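You operate a simulated robot arm through the tools that you are given. There is no shell and no other tool.

You run a simulated robot arm. Do the job below in one go: nothing can be reset, and whatever is moved stays where it is left.

## Task
Fit the green mat and the riffle rack in the blue sluice.
Fine: mat first, rack on top, then close both latches.

It is judged by the outcome, as a careful person would: the job done as asked, and still so three seconds after it is handed in. It fails if anything else is knocked over, pushed out of place, dropped, spilled or broken.

## Robot
A 6-joint arm with a two-finger parallel gripper, fixed in place. Base frame: the origin is on the floor under the middle of its stand, x ahead of it, y to its left, z up; the work surface is at about z = 600. Readings come in mm, degrees, newtons and seconds.
It reaches about 1347 mm from its shoulder. Its first joint turns from -166.0 to 166.0 degrees. Payload 3.91 kg.
The TCP is the grasp point between the finger pads, 30 mm short of the fingertips. In the tool frame z runs along the fingers and y along their closing line. Largest opening 110 mm; finger width 20, thickness 10; the body of the gripper, 48 by 112 mm, starts 55 mm behind the TCP.
Orientation is that of the tool frame in the base frame, as [roll, pitch, yaw] about the fixed x, y, z axes, in that order (R = Rz(yaw) Ry(pitch) Rx(roll)). With the fingers straight down and closing along the base's y, the tool's x points along the base's -x, its y along +y and its z along -z.

## Interface
- The arm moves only by the tool drive_tool. Its argument "rows" is a list of rows, each a list of 7 numbers: the turn, a rotation vector about the tool's x, y, z in degrees, then the shift along the tool's x, y, z in mm, then the finger opening in mm, from 0 to 110. In form: [[ax, ay, az, tx, ty, tz, grip], ...]. A call has 1 to 20 rows; each row shifts and turns the commanded pose from where the row before left it, along the tool's axes as they then stand. Rows are played at 5 a second. More than 50 mm and 8.6 degrees between two rows, or a gripper value outside its range, and nothing of the call is played. A pose out of reach is approached as far as the arm can. The call stops where the force on the tool passes 40 N (or 10 N more than at its start, if that is more) or the arm is blocked; 0.2 s more then pass. The fingers move at their own pace (about 108 mm/s each) and stop on an object; they squeeze with about 21 N. The grip force told is the motor's: it shows also when the fingers shut on nothing. Time passes only in rows, and 0.2 s behind the last, so rows that do not move let the fingers close. It gives the time, the measured TCP pose, the force on the tool (base axes), the opening and the grip force at its end, in the units of the frame above (readings bear some noise), with the torque about the TCP (base axes, N m) and any sound that the robot's microphone picked up, and new pictures: "show" is both (left out), scene, wrist or none.
- Cameras (640 x 400 px; columns grow to the right, rows downward): "scene" is fixed at [50, -500.9, 1402.6]; the picture's right is [0.39, -0.92, 0.00], its down [-0.53, -0.22, -0.82] and it looks along [0.76, 0.32, -0.57] (base axes); focal length 350 px, centre (320, 200). "wrist" rides on the gripper at [72, 17, -103] in the tool frame; the picture's right is [-0.23, 0.97, 0.00], its down [-0.76, -0.18, -0.62] and it looks along [-0.61, -0.14, 0.78] (tool axes); focal length 222 px, centre (320, 200). There is no depth. A picture from a camera that has moved, and an enlarged one, comes with that camera's place and axes in the base frame and with its lens.
- enlarge(camera, box): a new picture of the part [left, top, right, bottom] of that camera's present view, enlarged. It takes no simulated time.
- close_job(): hands the job in; it is judged then, once.

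Nothing tells you positions but the pictures and the camera data. Unless the task says otherwise, let go and move clear before handing in.

The tools are called after "Emit:" as name(argument=value, ...) on one line, values as JSON. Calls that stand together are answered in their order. drive_tool: Moves the arm, as the interface text tells. Its arguments: {"type":"object","properties":{"rows":{"type":"array","items":{"type":"array","items":{"type":"number"}}},"show":{"type":"string","enum":["both","scene","wrist","none"]}},"required":["rows"]} The other tools are called the same way: enlarge (camera, box) takes an enlarged picture of a part of a camera's view; close_job () hands the job in.

At the start:

```text
time: 0.0
tool_pos: [631.3, 304.5, 1149.4]
orientation: [180.0, 0.0, 180.0]
contact_force: [-0.5, 0.2, -0.5]
moment: [0.02, 0.0, -0.01]
opening: 110.1
grasp_force: 0.2
```

scene: 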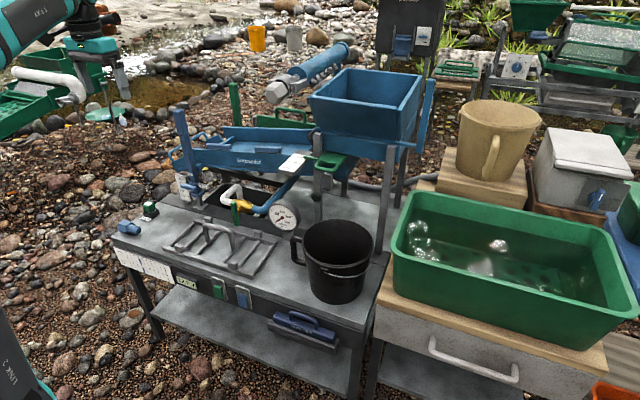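
wrist: 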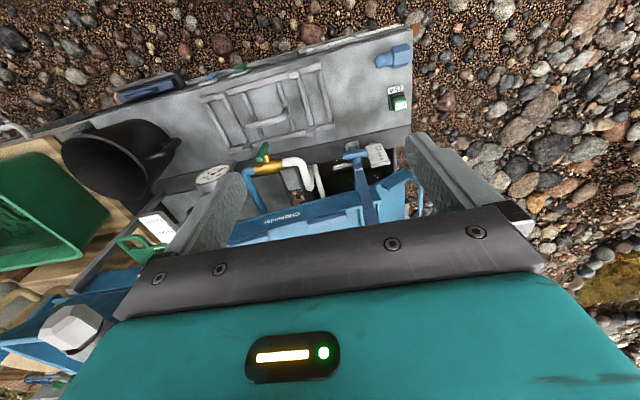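

I see a workbench with a blue sluice at its back, a grey riffle rack lying on the bench front, a black bucket, gauge and hoses; the green mat isn't obvious yet. I'll look closer before moving anything.

Emit:
enlarge(camera="scene", box=[100, 60, 300, 185])

Emit:
enlarge(camera="scene", box=[100, 180, 300, 305])

Emit:
enlarge(camera="scene", box=[240, 100, 440, 225])

Emit:
enlarge(camera="wrist", box=[180, 120, 440, 280])

Emit:
enlarge(camera="wrist", box=[0, 160, 260, 400])

```text
3.20 times, centred on (200, 122) of scene
camera zoom: at [50.0, -500.9, 1402.6], right [0.39, -0.92, 0.0], down [-0.53, -0.22, -0.82], along [0.76, 0.32, -0.57], focal length 1121 px, centre (704, 448)
```

zoom: 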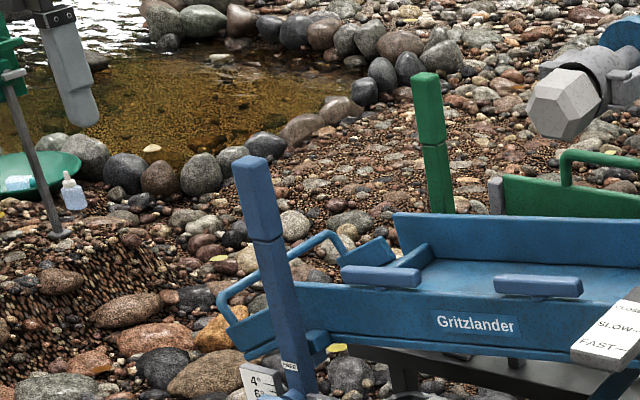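

```text
3.20 times, centred on (200, 242) of scene
camera zoom: at [50.0, -500.9, 1402.6], right [0.39, -0.92, 0.0], down [-0.53, -0.22, -0.82], along [0.76, 0.32, -0.57], focal length 1121 px, centre (704, 64)
```

zoom: 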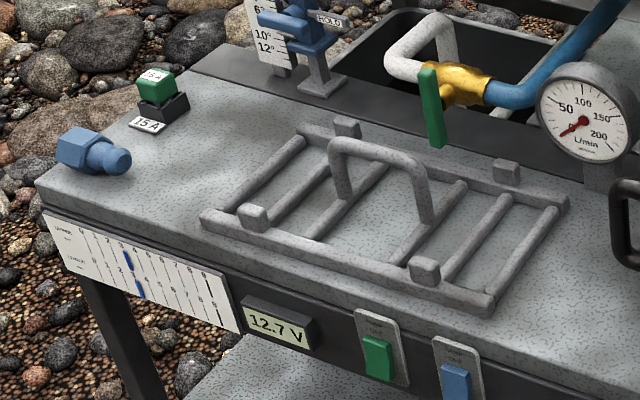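

```text
3.20 times, centred on (340, 162) of scene
camera zoom: at [50.0, -500.9, 1402.6], right [0.39, -0.92, 0.0], down [-0.53, -0.22, -0.82], along [0.76, 0.32, -0.57], focal length 1121 px, centre (256, 320)
```

zoom: 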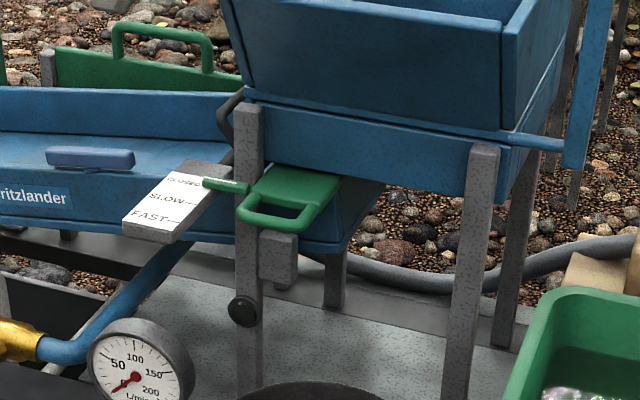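

```text
2.46 times, centred on (310, 200) of wrist
camera zoom: at [559.3, 320.9, 1251.0], right [0.23, 0.97, 0.0], down [0.76, -0.18, 0.62], along [0.61, -0.14, -0.78], focal length 547 px, centre (345, 200)
```

zoom: 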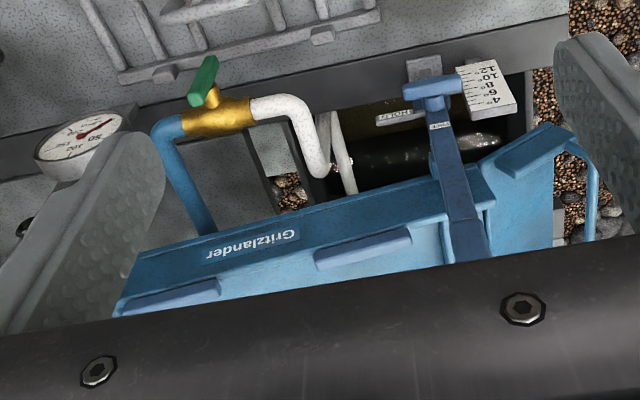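

```text
1.67 times, centred on (130, 280) of wrist
camera zoom: at [559.3, 320.9, 1251.0], right [0.23, 0.97, 0.0], down [0.76, -0.18, 0.62], along [0.61, -0.14, -0.78], focal length 370 px, centre (637, 67)
```

zoom: 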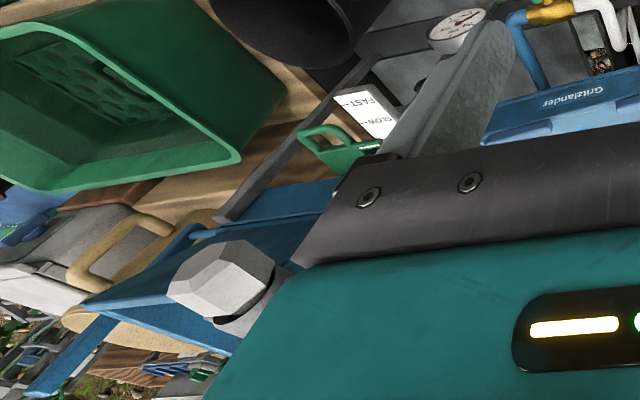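

The sluice's near wall works out at about x 930, z 830, the rack lies on the bench around (742, 147), and posts rise to about z 1020. I'll lift and move forward to look down into the sluice.

Emit:
drive_tool(rows=[[0, 0, 0, 0, 0, -40, 110], [0, 0, 0, 0, 0, -40, 110], [0, 0, 0, -30, 0, -20, 110], [0, 0, 0, -40, 0, 0, 110], [0, 0, 0, -40, 0, 0, 110], [0, 0, 0, -40, 0, 0, 110], [0, 0, 0, -40, 0, 0, 110], [0, 0, 0, -40, 0, 0, 110]])

```text
time: 1.8
tool_pos: [827.2, 288.0, 1196.6]
orientation: [179.9, 0.4, 180.0]
contact_force: [-0.5, -0.1, 0.4]
moment: [0.05, -0.11, -0.03]
opening: 110.1
grasp_force: 0.0
out of reach, approached as far as the arm can: row 5, 6, 7, 8
camera wrist: at [754.4, 306.3, 1298.6], right [0.23, 0.97, 0.0], down [0.76, -0.18, 0.63], along [0.61, -0.14, -0.78], focal length 222 px, centre (320, 200)
```

scene: 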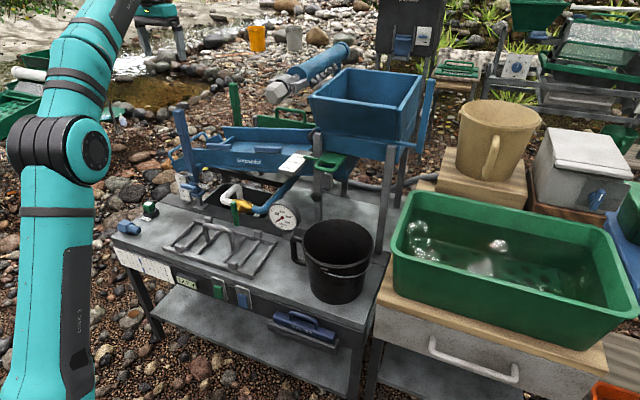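
wrist: 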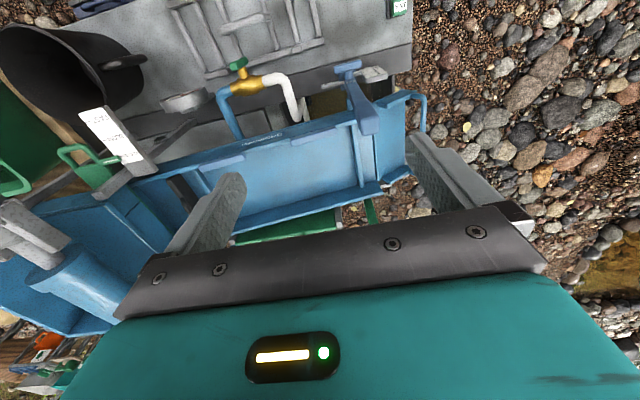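

The arm reached its limit at this height, but the sluice is now in view from above. I'll zoom in for the details.

Emit:
enlarge(camera="wrist", box=[100, 80, 260, 240])

Emit:
enlarge(camera="wrist", box=[210, 80, 440, 250])

Emit:
enlarge(camera="wrist", box=[160, 0, 420, 100])

Emit:
enlarge(camera="wrist", box=[0, 120, 200, 380])

```text
2.50 times, centred on (180, 160) of wrist
camera zoom: at [754.4, 306.3, 1298.6], right [0.23, 0.97, 0.0], down [0.76, -0.18, 0.63], along [0.61, -0.14, -0.78], focal length 555 px, centre (670, 300)
```

zoom: 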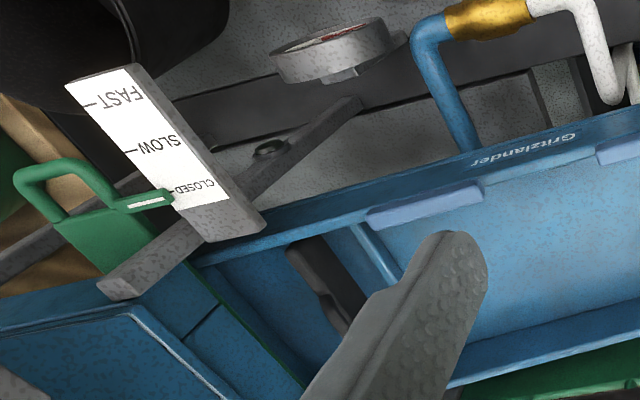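

```text
2.35 times, centred on (325, 165) of wrist
camera zoom: at [754.4, 306.3, 1298.6], right [0.23, 0.97, 0.0], down [0.76, -0.18, 0.63], along [0.61, -0.14, -0.78], focal length 523 px, centre (308, 282)
```

zoom: 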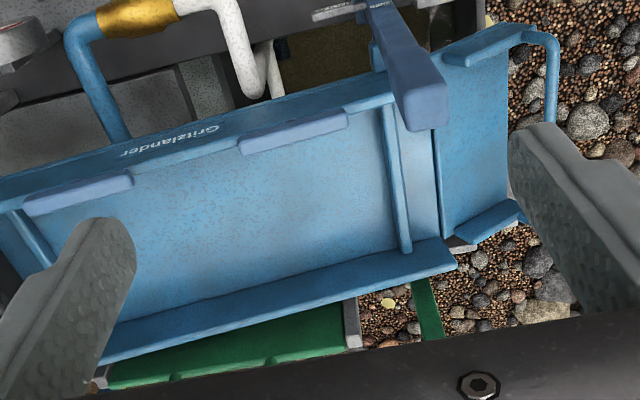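

```text
2.46 times, centred on (290, 50) of wrist
camera zoom: at [754.4, 306.3, 1298.6], right [0.23, 0.97, 0.0], down [0.76, -0.18, 0.63], along [0.61, -0.14, -0.78], focal length 547 px, centre (394, 569)
```

zoom: 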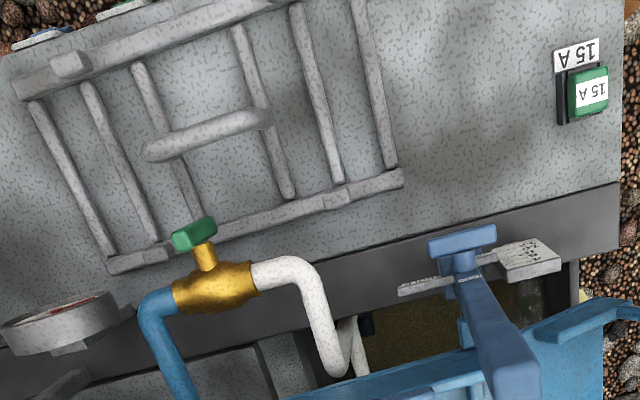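

```text
1.54 times, centred on (100, 250) of wrist
camera zoom: at [754.4, 306.3, 1298.6], right [0.23, 0.97, 0.0], down [0.76, -0.18, 0.63], along [0.61, -0.14, -0.78], focal length 342 px, centre (658, 123)
```

zoom: 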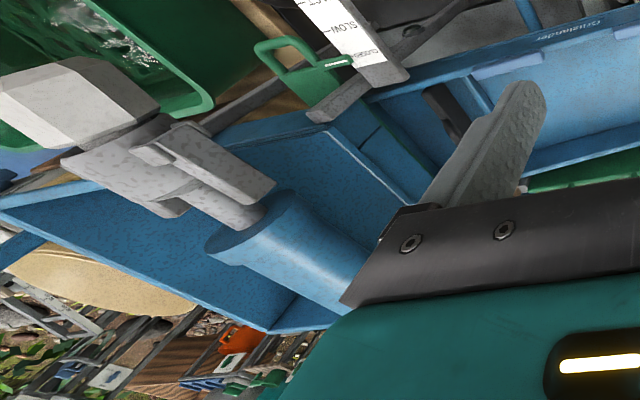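

The bed lies between two cross ribs with two light-blue bars on the near wall, and a green handled panel stands behind the far wall, possibly the mat. I'll tilt the gripper forward to see that side.

Emit:
drive_tool(rows=[[0, -8, 0, 0, 0, 0, 110], [0, -8, 0, 0, 0, 0, 110], [0, -8, 0, 0, 0, 0, 110], [0, -8, 0, 0, 0, 0, 110], [0, 0, 0, 0, 0, 0, 110]], show="wrist")

```text
time: 3.0
tool_pos: [829.5, 290.8, 1196.7]
orientation: [-180.0, 32.2, -180.0]
contact_force: [0.1, 0.2, -0.4]
moment: [0.0, -0.01, -0.01]
opening: 109.9
grasp_force: 0.1
camera wrist: at [713.3, 307.5, 1244.5], right [0.19, 0.97, 0.12], down [0.31, -0.18, 0.93], along [0.93, -0.14, -0.34], focal length 222 px, centre (320, 200)
```

wrist: 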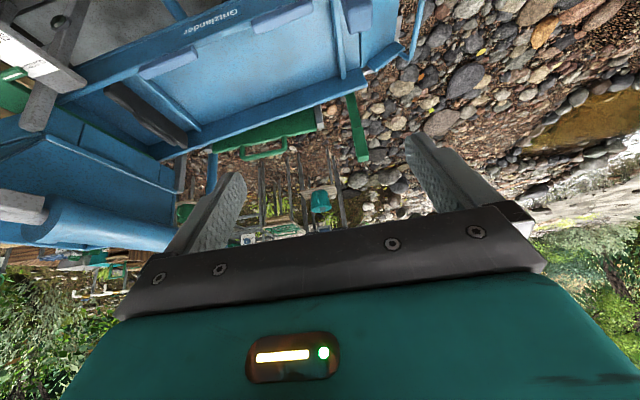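

Emit:
enlarge(camera="wrist", box=[80, 0, 400, 180])

Emit:
enlarge(camera="wrist", box=[180, 60, 400, 200])

Emit:
enlarge(camera="wrist", box=[0, 20, 240, 280])

```text
2.00 times, centred on (240, 90) of wrist
camera zoom: at [713.3, 307.5, 1244.5], right [0.19, 0.97, 0.12], down [0.31, -0.18, 0.93], along [0.93, -0.14, -0.34], focal length 444 px, centre (480, 420)
```

zoom: 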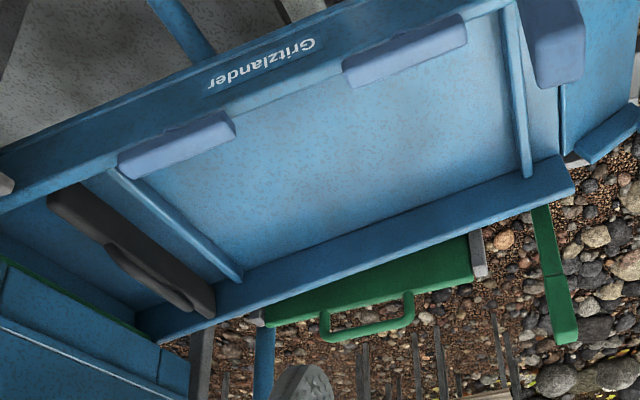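

```text
2.86 times, centred on (290, 130) of wrist
camera zoom: at [713.3, 307.5, 1244.5], right [0.19, 0.97, 0.12], down [0.31, -0.18, 0.93], along [0.93, -0.14, -0.34], focal length 635 px, centre (406, 400)
```

zoom: 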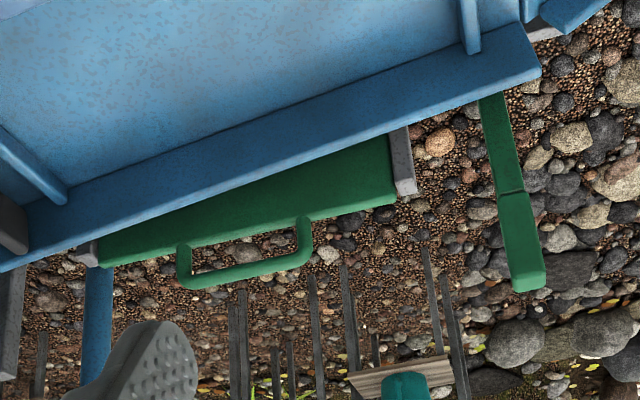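

```text
1.54 times, centred on (120, 150) of wrist
camera zoom: at [713.3, 307.5, 1244.5], right [0.19, 0.97, 0.12], down [0.31, -0.18, 0.93], along [0.93, -0.14, -0.34], focal length 342 px, centre (628, 277)
```

zoom: 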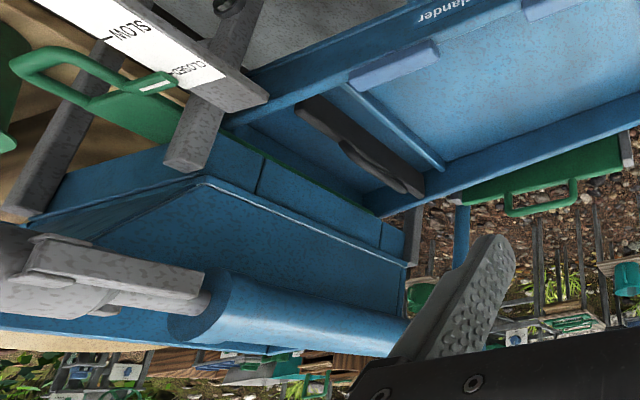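

The bed looks empty, and the green plate with the loop handle behind the far wall needs a closer look, as do the two lavender bars on the near wall. I'll straighten up and move lower over the sluice.

Emit:
drive_tool(rows=[[0, 8, 0, 0, -22, 0, 110], [0, 8, 0, 0, -22, 0, 110], [0, 8, 0, 0, -22, 0, 110], [0, 8, 0, 0, -22, 0, 110], [0, 0, 0, 0, 0, 40, 110], [0, 0, 0, -20, 0, 40, 110], [0, 0, 0, -30, 0, 30, 110], [0, 0, 0, -30, 0, 0, 110]], show="wrist")

```text
time: 4.8
tool_pos: [909.7, 201.8, 1088.3]
orientation: [-180.0, 0.2, -180.0]
contact_force: [0.4, 0.3, 1.3]
moment: [0.07, -0.06, 0.0]
opening: 109.9
grasp_force: 0.0
camera wrist: at [836.8, 219.6, 1189.8], right [0.23, 0.97, 0.0], down [0.76, -0.18, 0.63], along [0.61, -0.14, -0.78], focal length 222 px, centre (320, 200)
```

wrist: 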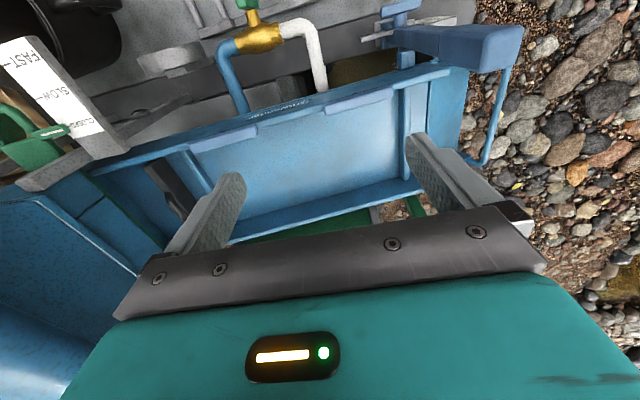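

Emit:
enlarge(camera="wrist", box=[90, 60, 260, 260])

Emit:
enlarge(camera="wrist", box=[180, 70, 340, 170])

Emit:
enlarge(camera="wrist", box=[300, 60, 460, 160])

Emit:
enlarge(camera="wrist", box=[220, 140, 440, 250])

```text
2.00 times, centred on (175, 160) of wrist
camera zoom: at [836.8, 219.6, 1189.8], right [0.23, 0.97, 0.0], down [0.76, -0.18, 0.63], along [0.61, -0.14, -0.78], focal length 444 px, centre (610, 280)
```

zoom: 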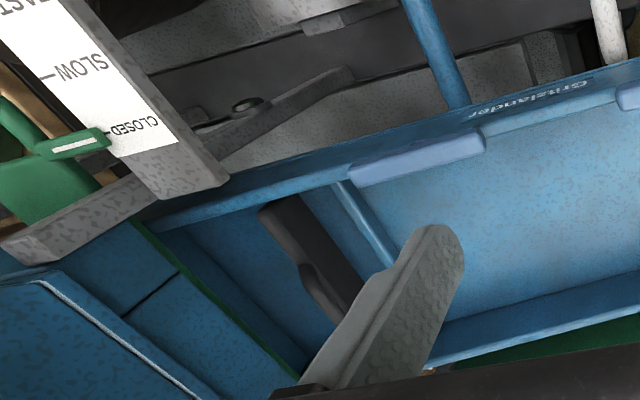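

```text
4.00 times, centred on (260, 120) of wrist
camera zoom: at [836.8, 219.6, 1189.8], right [0.23, 0.97, 0.0], down [0.76, -0.18, 0.63], along [0.61, -0.14, -0.78], focal length 888 px, centre (560, 520)
```

zoom: 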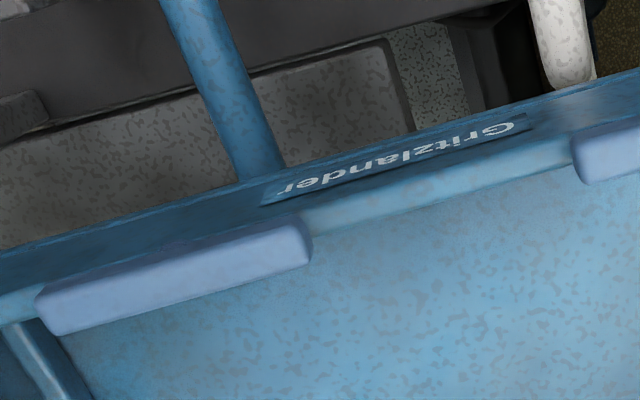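

```text
4.00 times, centred on (380, 110) of wrist
camera zoom: at [836.8, 219.6, 1189.8], right [0.23, 0.97, 0.0], down [0.76, -0.18, 0.63], along [0.61, -0.14, -0.78], focal length 888 px, centre (80, 560)
```

zoom: 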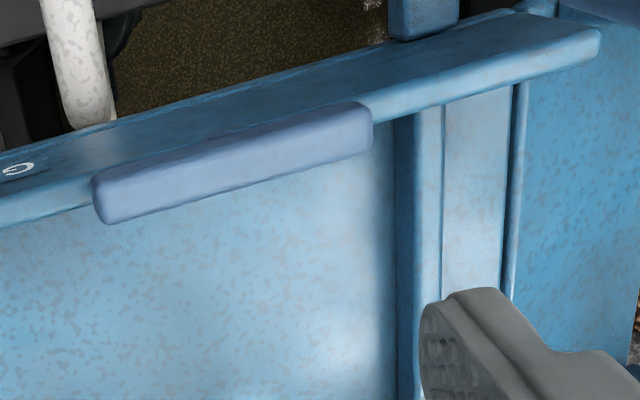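

```text
2.91 times, centred on (330, 195) of wrist
camera zoom: at [836.8, 219.6, 1189.8], right [0.23, 0.97, 0.0], down [0.76, -0.18, 0.63], along [0.61, -0.14, -0.78], focal length 646 px, centre (291, 214)
```

zoom: 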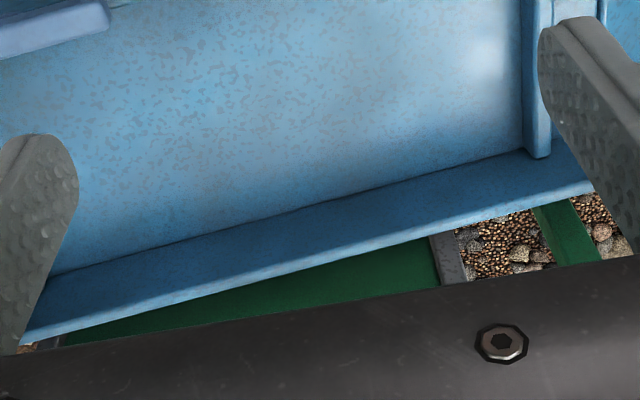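

The lavender bars look like movable latches along the near wall, so I'm zooming harder on them and on the green plate from the fixed camera.

Emit:
enlarge(camera="scene", box=[195, 125, 255, 165])

Emit:
enlarge(camera="scene", box=[240, 95, 330, 165])

Emit:
enlarge(camera="scene", box=[160, 75, 260, 215])

Emit:
enlarge(camera="scene", box=[260, 300, 360, 360])

Emit:
enlarge(camera="wrist", box=[190, 110, 270, 160])

```text
10.00 times, centred on (225, 145) of scene
camera zoom: at [50.0, -500.9, 1402.6], right [0.39, -0.92, 0.0], down [-0.53, -0.22, -0.82], along [0.76, 0.32, -0.57], focal length 3503 px, centre (1270, 750)
```

zoom: 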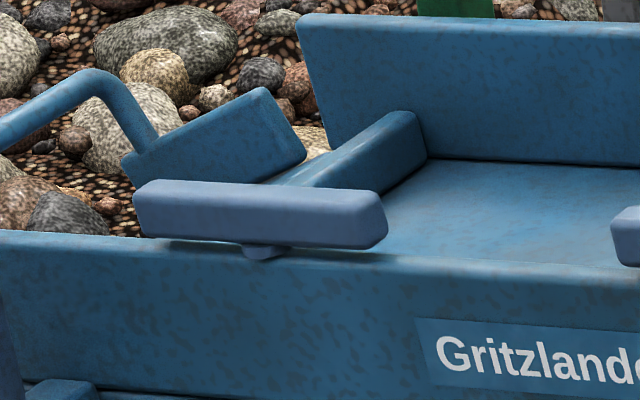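

```text
5.71 times, centred on (285, 130) of scene
camera zoom: at [50.0, -500.9, 1402.6], right [0.39, -0.92, 0.0], down [-0.53, -0.22, -0.82], along [0.76, 0.32, -0.57], focal length 2002 px, centre (520, 600)
```

zoom: 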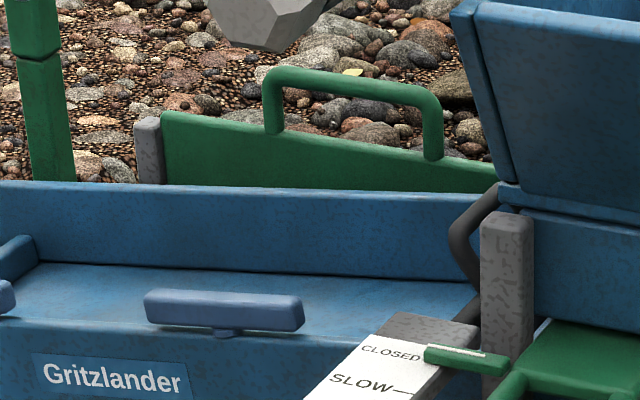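

```text
2.86 times, centred on (210, 145) of scene
camera zoom: at [50.0, -500.9, 1402.6], right [0.39, -0.92, 0.0], down [-0.53, -0.22, -0.82], along [0.76, 0.32, -0.57], focal length 1001 px, centre (634, 357)
```

zoom: 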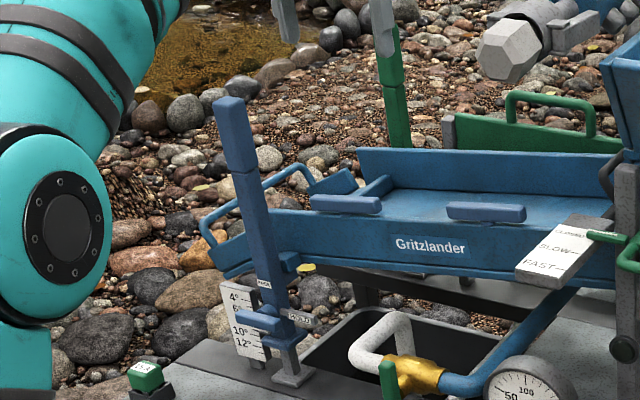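

```text
6.40 times, centred on (310, 330) of scene
camera zoom: at [50.0, -500.9, 1402.6], right [0.39, -0.92, 0.0], down [-0.53, -0.22, -0.82], along [0.76, 0.32, -0.57], focal length 2242 px, centre (384, -632)
```

zoom: 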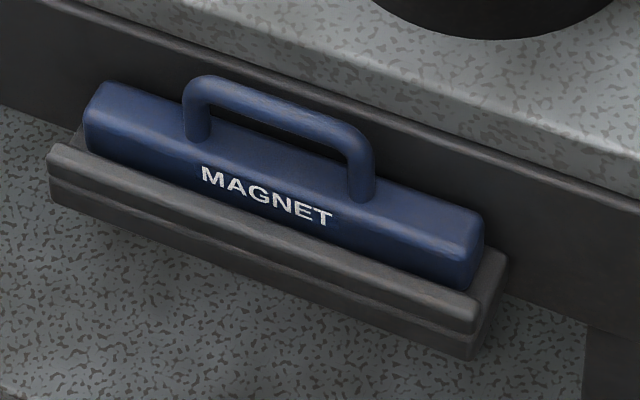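

```text
8.00 times, centred on (230, 135) of wrist
camera zoom: at [836.8, 219.6, 1189.8], right [0.23, 0.97, 0.0], down [0.76, -0.18, 0.63], along [0.61, -0.14, -0.78], focal length 1777 px, centre (1040, 720)
```

zoom: 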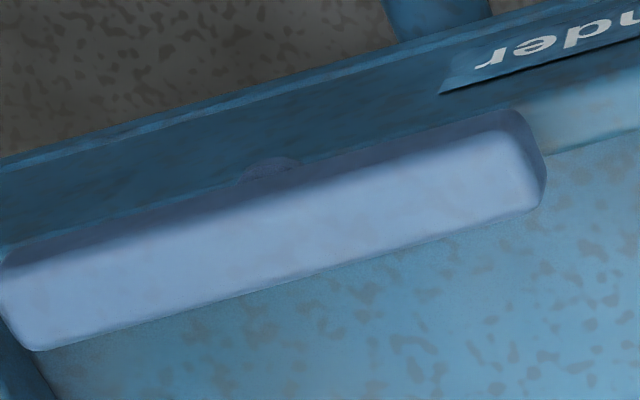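

The latches are turn-buttons on centre pivots, now parallel to the wall and so open, with pivots near y 252 and y 52, about the same spacing as the blocks on the rack. I'm checking other places for the green mat before assuming it's the handled plate.

Emit:
enlarge(camera="scene", box=[400, 180, 640, 330])

Emit:
enlarge(camera="scene", box=[420, 0, 640, 137])

Emit:
enlarge(camera="scene", box=[320, 0, 480, 100])

Emit:
enlarge(camera="scene", box=[100, 260, 324, 400])

Emit:
enlarge(camera="scene", box=[0, 0, 200, 125])

Emit:
enlarge(camera="wrist", box=[0, 100, 192, 260])

```text
2.67 times, centred on (520, 255) of scene
camera zoom: at [50.0, -500.9, 1402.6], right [0.39, -0.92, 0.0], down [-0.53, -0.22, -0.82], along [0.76, 0.32, -0.57], focal length 934 px, centre (-213, 53)
```

zoom: 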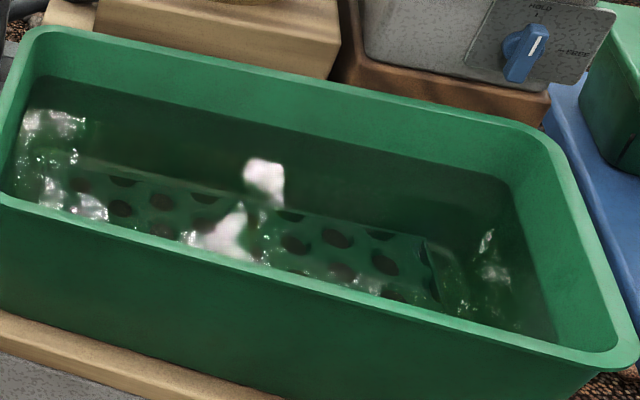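

```text
2.91 times, centred on (530, 68) of scene
camera zoom: at [50.0, -500.9, 1402.6], right [0.39, -0.92, 0.0], down [-0.53, -0.22, -0.82], along [0.76, 0.32, -0.57], focal length 1019 px, centre (-291, 582)
```

zoom: 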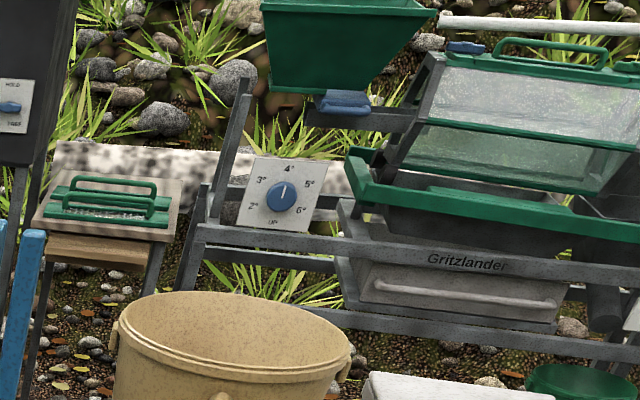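

```text
4.00 times, centred on (400, 50) of scene
camera zoom: at [50.0, -500.9, 1402.6], right [0.39, -0.92, 0.0], down [-0.53, -0.22, -0.82], along [0.76, 0.32, -0.57], focal length 1401 px, centre (0, 800)
```

zoom: 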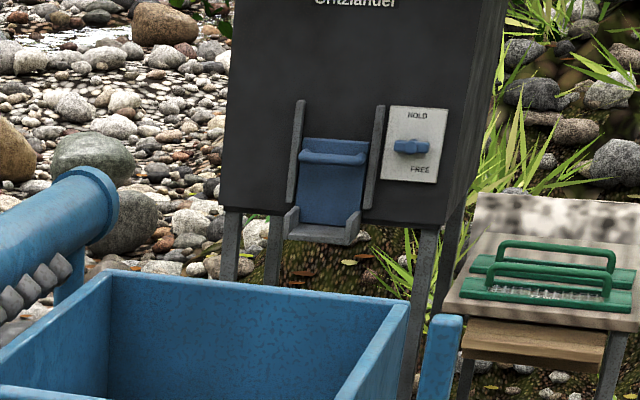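

```text
2.86 times, centred on (212, 330) of scene
camera zoom: at [50.0, -500.9, 1402.6], right [0.39, -0.92, 0.0], down [-0.53, -0.22, -0.82], along [0.76, 0.32, -0.57], focal length 1001 px, centre (629, -171)
```

zoom: 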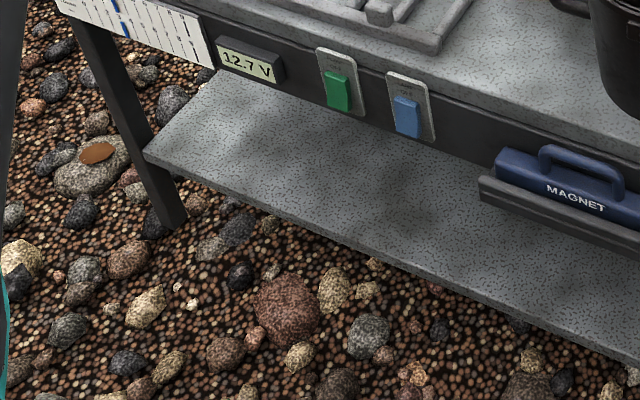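

```text
3.20 times, centred on (100, 62) of scene
camera zoom: at [50.0, -500.9, 1402.6], right [0.39, -0.92, 0.0], down [-0.53, -0.22, -0.82], along [0.76, 0.32, -0.57], focal length 1121 px, centre (1024, 640)
```

zoom: 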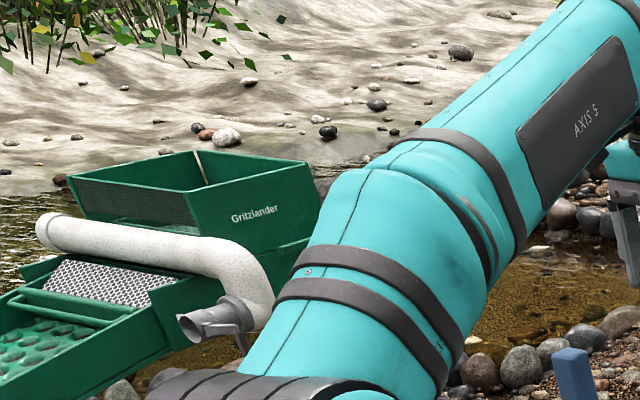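

```text
2.50 times, centred on (96, 180) of wrist
camera zoom: at [836.8, 219.6, 1189.8], right [0.23, 0.97, 0.0], down [0.76, -0.18, 0.63], along [0.61, -0.14, -0.78], focal length 555 px, centre (880, 250)
```

zoom: 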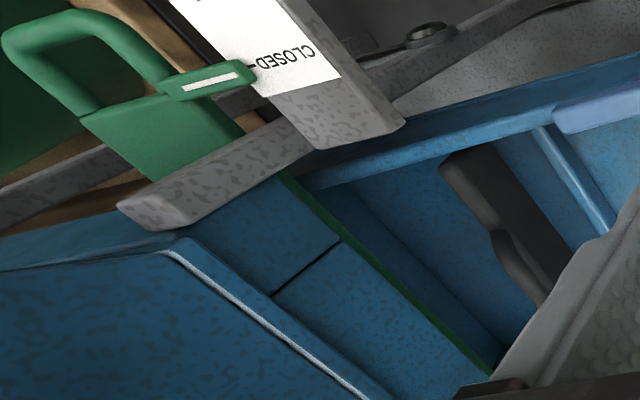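

The green tub of water holds a rectangular green sheet with dark studs, matching the mat seen in the background sluice, so that is the green mat and the handled plate is something else. I'll retract clear of the hopper and swing right to look over the tub.

Emit:
drive_tool(rows=[[0, 0, 0, 40, 0, 0, 110], [0, 0, 0, 40, 0, 0, 110], [0, 0, 0, 40, 0, 0, 110], [0, 0, 0, 40, 0, 0, 110], [0, 0, 0, 40, 0, 0, 110], [0, 0, 0, 40, 0, 0, 110], [0, 0, 0, 30, -20, 0, 110], [0, 0, 0, 20, -35, 0, 110], [0, 0, 0, 0, -40, 0, 110], [0, 0, 0, 0, -40, 0, 110], [0, 0, 0, 0, -40, 0, 110], [0, 0, 0, 0, -40, 0, 110], [0, 0, 0, 0, -40, 0, 110], [0, 0, 0, 0, -40, 0, 110], [0, 0, 0, 0, -40, 0, 110], [0, 0, 0, 0, -40, 0, 110], [0, 0, 0, 0, -40, 0, 110], [0, 0, 0, 0, -40, 0, 110], [0, 0, 0, 0, -40, 0, 110], [0, 0, 0, 0, -40, 0, 110]], show="none")

Emit:
drive_tool(rows=[[0, 0, 0, 0, -40, 0, 110], [0, 0, 0, 0, -40, 0, 110], [0, 0, 0, 0, -40, 0, 110], [0, 0, 0, 0, -40, 0, 110], [0, 0, 0, 0, -40, 0, 110], [0, 0, 0, -20, -40, 0, 110], [0, 0, 0, -30, -40, 0, 110], [0, 0, 0, -40, -25, 0, 110], [0, 0, 0, -20, 0, 0, 110], [0, 0, 0, 0, 0, 0, 110]])

```text
time: 9.0
tool_pos: [619.4, -334.1, 1087.7]
orientation: [179.9, 0.0, -179.9]
contact_force: [-0.3, 0.2, 1.0]
moment: [-0.03, -0.04, 0.0]
opening: 110.0
grasp_force: 0.2
```

```text
time: 11.2
tool_pos: [728.6, -635.7, 1086.6]
orientation: [180.0, 0.1, 180.0]
contact_force: [0.1, 0.1, 0.2]
moment: [0.01, 0.0, 0.02]
opening: 110.3
grasp_force: 0.0
camera wrist: at [656.5, -618.2, 1188.4], right [0.23, 0.97, 0.0], down [0.76, -0.18, 0.62], along [0.61, -0.14, -0.78], focal length 222 px, centre (320, 200)
```

scene: 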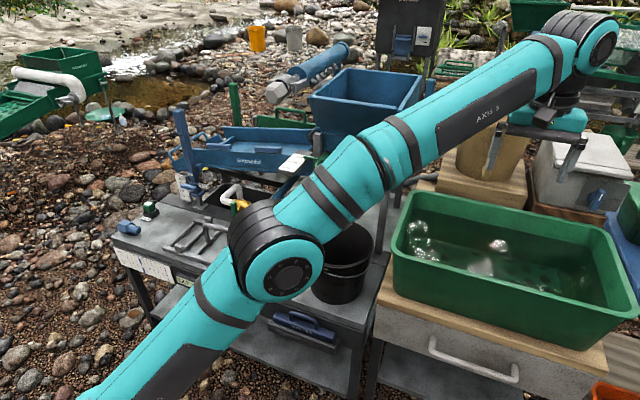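
wrist: 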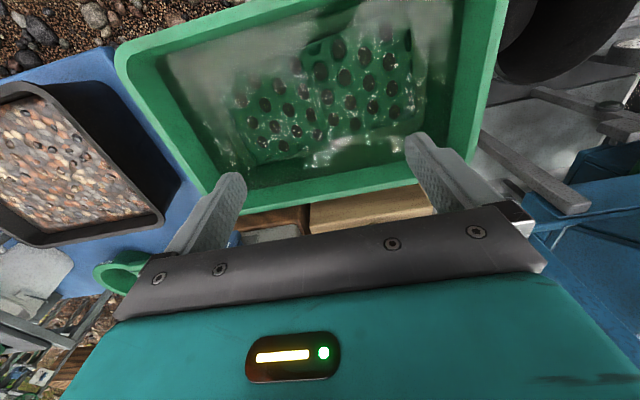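

Emit:
enlarge(camera="wrist", box=[110, 0, 510, 230])

Emit:
enlarge(camera="wrist", box=[210, 0, 450, 180])

Emit:
enlarge(camera="wrist", box=[280, 0, 440, 100])

```text
1.60 times, centred on (310, 115) of wrist
camera zoom: at [656.5, -618.2, 1188.4], right [0.23, 0.97, 0.0], down [0.76, -0.18, 0.62], along [0.61, -0.14, -0.78], focal length 355 px, centre (336, 336)
```

zoom: 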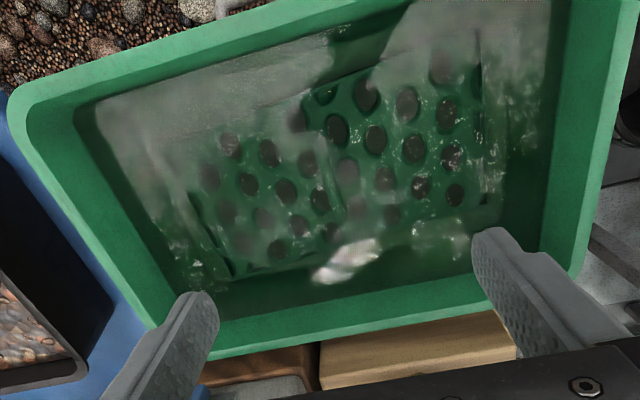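

```text
2.22 times, centred on (330, 90) of wrist
camera zoom: at [656.5, -618.2, 1188.4], right [0.23, 0.97, 0.0], down [0.76, -0.18, 0.62], along [0.61, -0.14, -0.78], focal length 494 px, centre (298, 444)
```

zoom: 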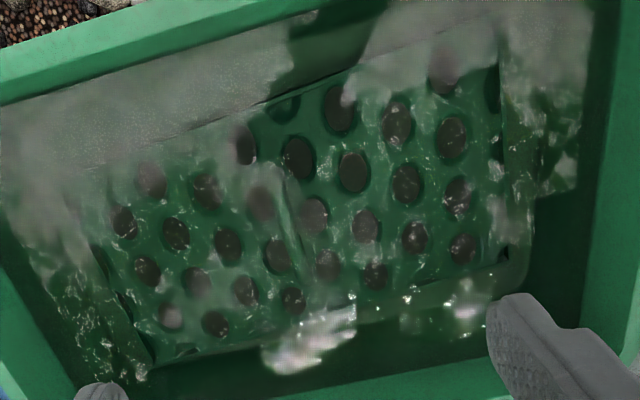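

```text
4.00 times, centred on (360, 50) of wrist
camera zoom: at [656.5, -618.2, 1188.4], right [0.23, 0.97, 0.0], down [0.76, -0.18, 0.62], along [0.61, -0.14, -0.78], focal length 888 px, centre (160, 800)
```

zoom: 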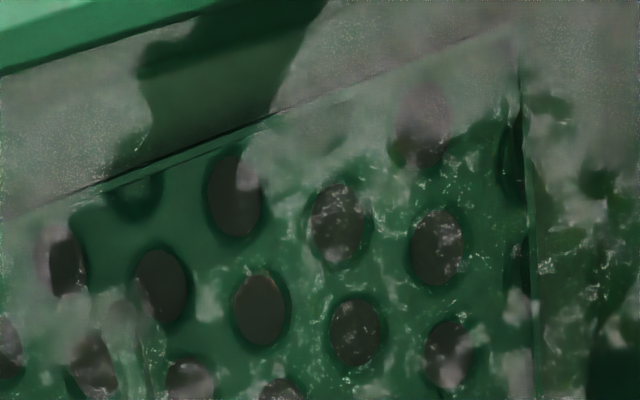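

The mat lies flat underwater in the tub, centred near (742, -638), with the tub rim at about z 870–900 and perhaps a ridge across its middle. I'll lower toward it for a closer look, staying above the rim.

Emit:
drive_tool(rows=[[0, 0, 0, 10, 0, 30, 110], [0, 0, 0, 10, 0, 30, 110], [0, 0, 0, 10, 0, 30, 110], [0, 0, 0, 0, 0, 0, 110]], show="wrist")

Emit:
enlarge(camera="wrist", box=[180, 0, 460, 175])

Emit:
enlarge(camera="wrist", box=[260, 0, 420, 100])

```text
time: 12.2
tool_pos: [699.3, -637.8, 997.7]
orientation: [-180.0, 0.0, -179.9]
contact_force: [0.0, -0.5, 0.5]
moment: [0.01, 0.03, -0.01]
opening: 110.2
grasp_force: 0.0
camera wrist: at [627.3, -620.0, 1098.4], right [0.23, 0.97, 0.0], down [0.76, -0.18, 0.62], along [0.61, -0.14, -0.78], focal length 222 px, centre (320, 200)
```

wrist: 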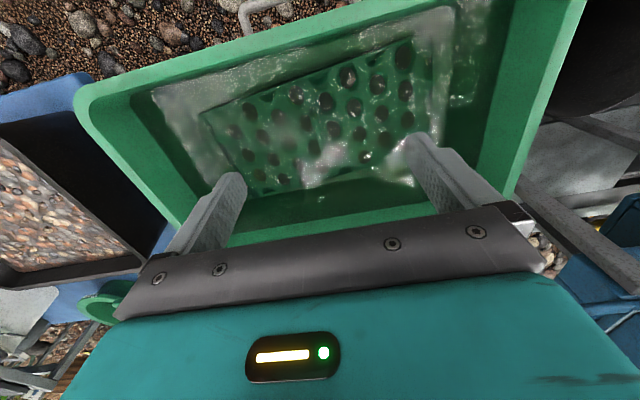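

```text
2.29 times, centred on (320, 88) of wrist
camera zoom: at [627.3, -620.0, 1098.4], right [0.23, 0.97, 0.0], down [0.76, -0.18, 0.62], along [0.61, -0.14, -0.78], focal length 508 px, centre (320, 457)
```

zoom: 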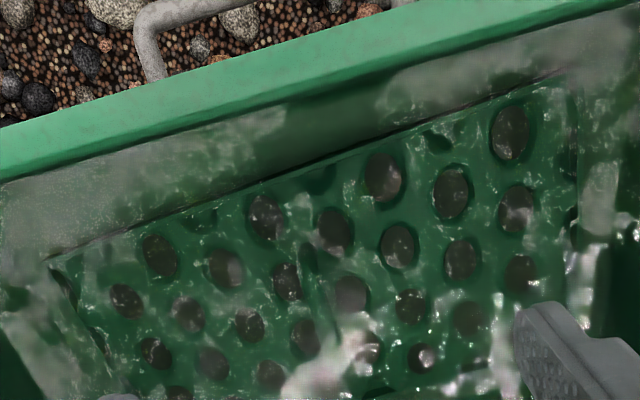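

```text
4.00 times, centred on (340, 50) of wrist
camera zoom: at [627.3, -620.0, 1098.4], right [0.23, 0.97, 0.0], down [0.76, -0.18, 0.62], along [0.61, -0.14, -0.78], focal length 888 px, centre (240, 800)
```

zoom: 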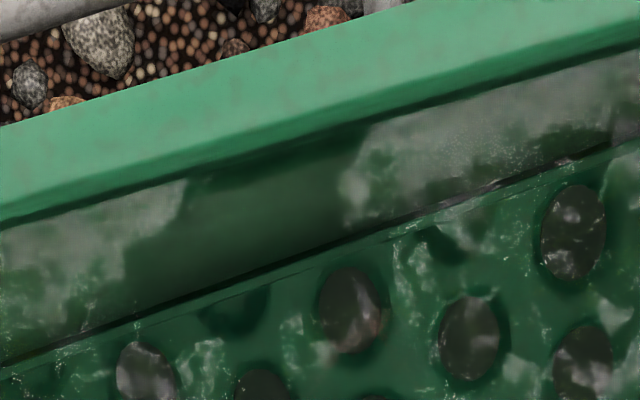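

The mat is a perforated or dimpled plate, but glare hides whatever is at its centre. I'll turn the wrist 90° to look from the other side and a bit closer.

Emit:
drive_tool(rows=[[0, 0, 8.2, 0, 0, 0, 110], [0, 0, 8.2, 0, 0, 0, 110], [0, 0, 8.2, 0, 0, 0, 110], [0, 0, 8.2, 0, 0, 0, 110], [0, 0, 8.2, 0, 0, 0, 110], [0, 0, 8.2, 0, 0, 0, 110], [0, 0, 8.2, 0, 0, 0, 110], [0, 0, 8.2, 0, 0, 0, 110], [0, 0, 8.2, 0, 0, 0, 110], [0, 0, 8.2, 0, 0, 0, 110], [0, 0, 8.0, 0, 0, 0, 110], [0, 0, 0, -25, 20, 0, 110], [0, 0, 0, -25, 20, 15, 110], [0, 0, 0, 0, 0, 15, 110], [0, 0, 0, 0, 0, 0, 110]], show="both")

Emit:
enlarge(camera="wrist", box=[160, 0, 480, 200])

Emit:
enlarge(camera="wrist", box=[240, 20, 432, 140])

```text
time: 15.4
tool_pos: [740.6, -688.8, 966.0]
orientation: [179.9, 0.0, 89.9]
contact_force: [-0.7, -0.4, -0.4]
moment: [0.03, 0.0, -0.02]
opening: 110.0
grasp_force: 0.1
camera wrist: at [756.6, -614.4, 1068.4], right [0.97, -0.23, 0.0], down [-0.18, -0.76, 0.62], along [-0.14, -0.61, -0.78], focal length 222 px, centre (320, 200)
```

scene: 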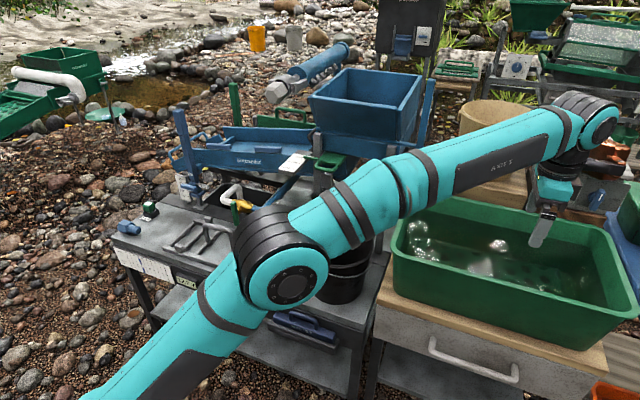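
wrist: 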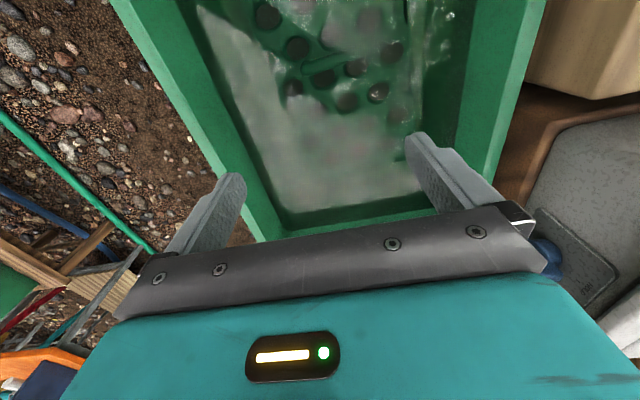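

```text
2.00 times, centred on (320, 100) of wrist
camera zoom: at [756.6, -614.4, 1068.4], right [0.97, -0.23, 0.0], down [-0.18, -0.76, 0.62], along [-0.14, -0.61, -0.78], focal length 444 px, centre (320, 400)
```

zoom: 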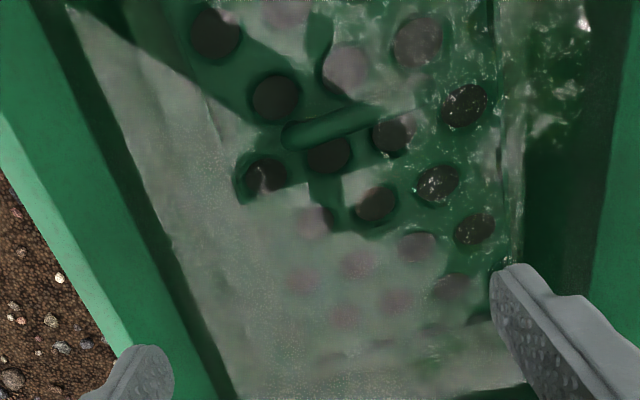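

```text
3.33 times, centred on (336, 80) of wrist
camera zoom: at [756.6, -614.4, 1068.4], right [0.97, -0.23, 0.0], down [-0.18, -0.76, 0.62], along [-0.14, -0.61, -0.78], focal length 740 px, centre (267, 600)
```

zoom: 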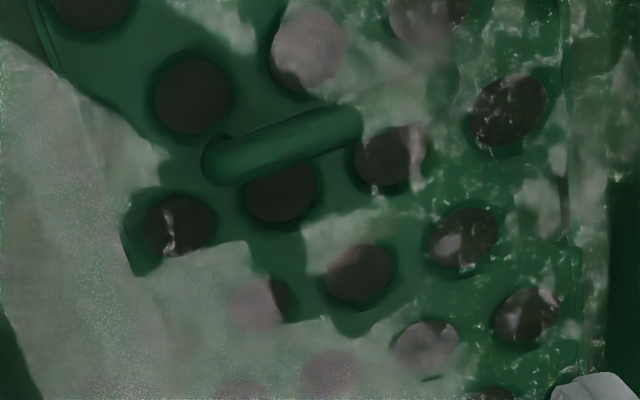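

The new angle shows a green loop handle at the mat's centre, running along x near (765, -644) with its top at about z 825, so the fingers should close along y. I'll turn the wrist back and line up above it.

Emit:
drive_tool(rows=[[0, 0, -8.2, 0, 0, 0, 110], [0, 0, -8.2, 0, 0, 0, 110], [0, 0, -8.2, 0, 0, 0, 110], [0, 0, -8.2, 0, 0, 0, 110], [0, 0, -8.2, 0, 0, 0, 110], [0, 0, -8.2, 0, 0, 0, 110], [0, 0, -8.2, 0, 0, 0, 110], [0, 0, -8.2, 0, 0, 0, 110], [0, 0, -8.2, 0, 0, 0, 110], [0, 0, -8.2, 0, 0, 0, 110], [0, 0, -8.0, 0, 0, 0, 110], [0, 0, 0, -11, 23, 0, 90], [0, 0, 0, -11, 22, 10, 90], [0, 0, 0, 0, 0, 6, 90], [0, 0, 0, 0, 0, 0, 90]], show="both")

Emit:
enlarge(camera="wrist", box=[200, 20, 440, 170])

Emit:
enlarge(camera="wrist", box=[256, 80, 384, 160])

Emit:
enlarge(camera="scene", box=[420, 150, 640, 287])

```text
time: 18.6
tool_pos: [761.9, -642.8, 949.6]
orientation: [-179.9, 0.1, 180.0]
contact_force: [0.6, -0.8, 0.4]
moment: [-0.02, 0.02, 0.0]
opening: 90.2
grasp_force: 0.0
camera wrist: at [689.6, -624.6, 1051.9], right [0.23, 0.97, 0.0], down [0.76, -0.18, 0.62], along [0.61, -0.14, -0.78], focal length 222 px, centre (320, 200)
```

scene: 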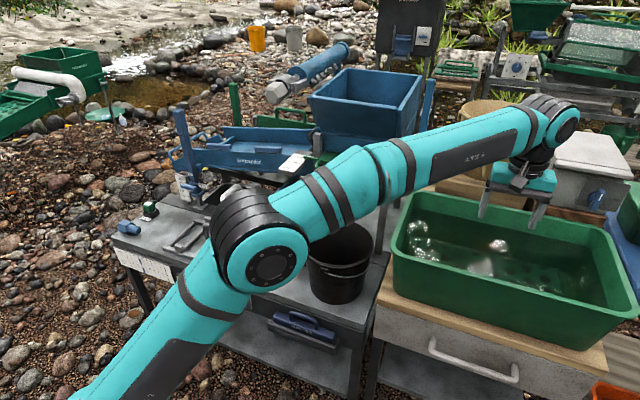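
wrist: 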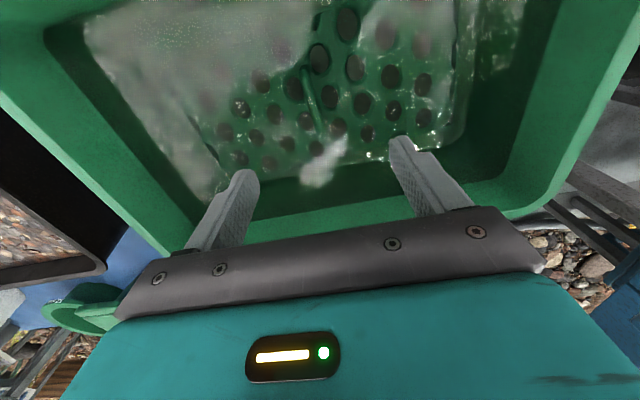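

```text
2.67 times, centred on (320, 95) of wrist
camera zoom: at [689.6, -624.6, 1051.9], right [0.23, 0.97, 0.0], down [0.76, -0.18, 0.62], along [0.61, -0.14, -0.78], focal length 592 px, centre (320, 480)
```

zoom: 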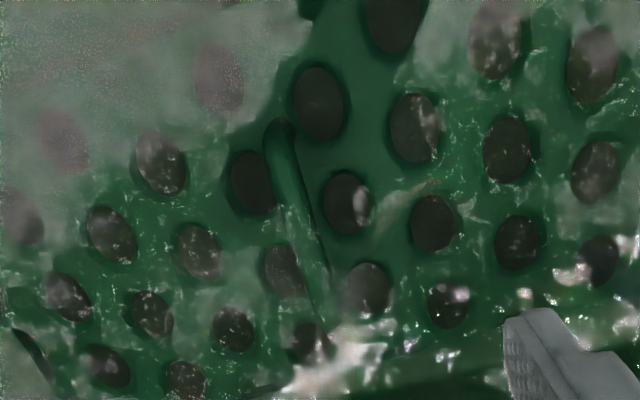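

```text
5.00 times, centred on (320, 120) of wrist
camera zoom: at [689.6, -624.6, 1051.9], right [0.23, 0.97, 0.0], down [0.76, -0.18, 0.62], along [0.61, -0.14, -0.78], focal length 1111 px, centre (320, 600)
```

zoom: 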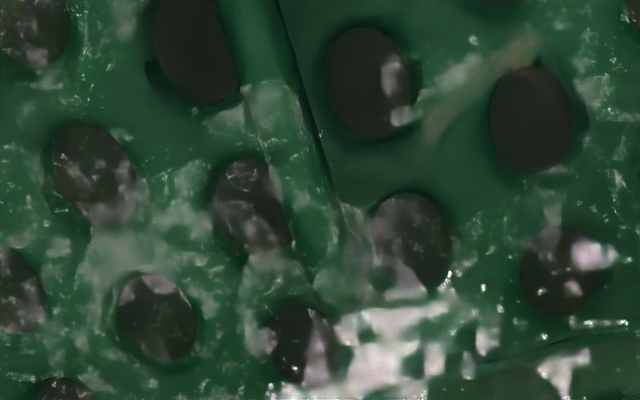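

```text
2.91 times, centred on (530, 218) of scene
camera zoom: at [50.0, -500.9, 1402.6], right [0.39, -0.92, 0.0], down [-0.53, -0.22, -0.82], along [0.76, 0.32, -0.57], focal length 1019 px, centre (-291, 146)
```

zoom: 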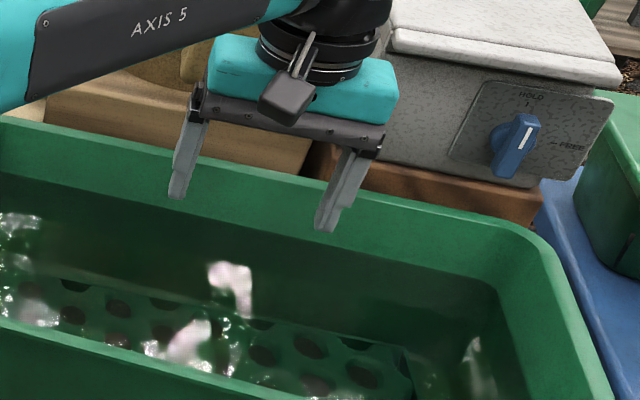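

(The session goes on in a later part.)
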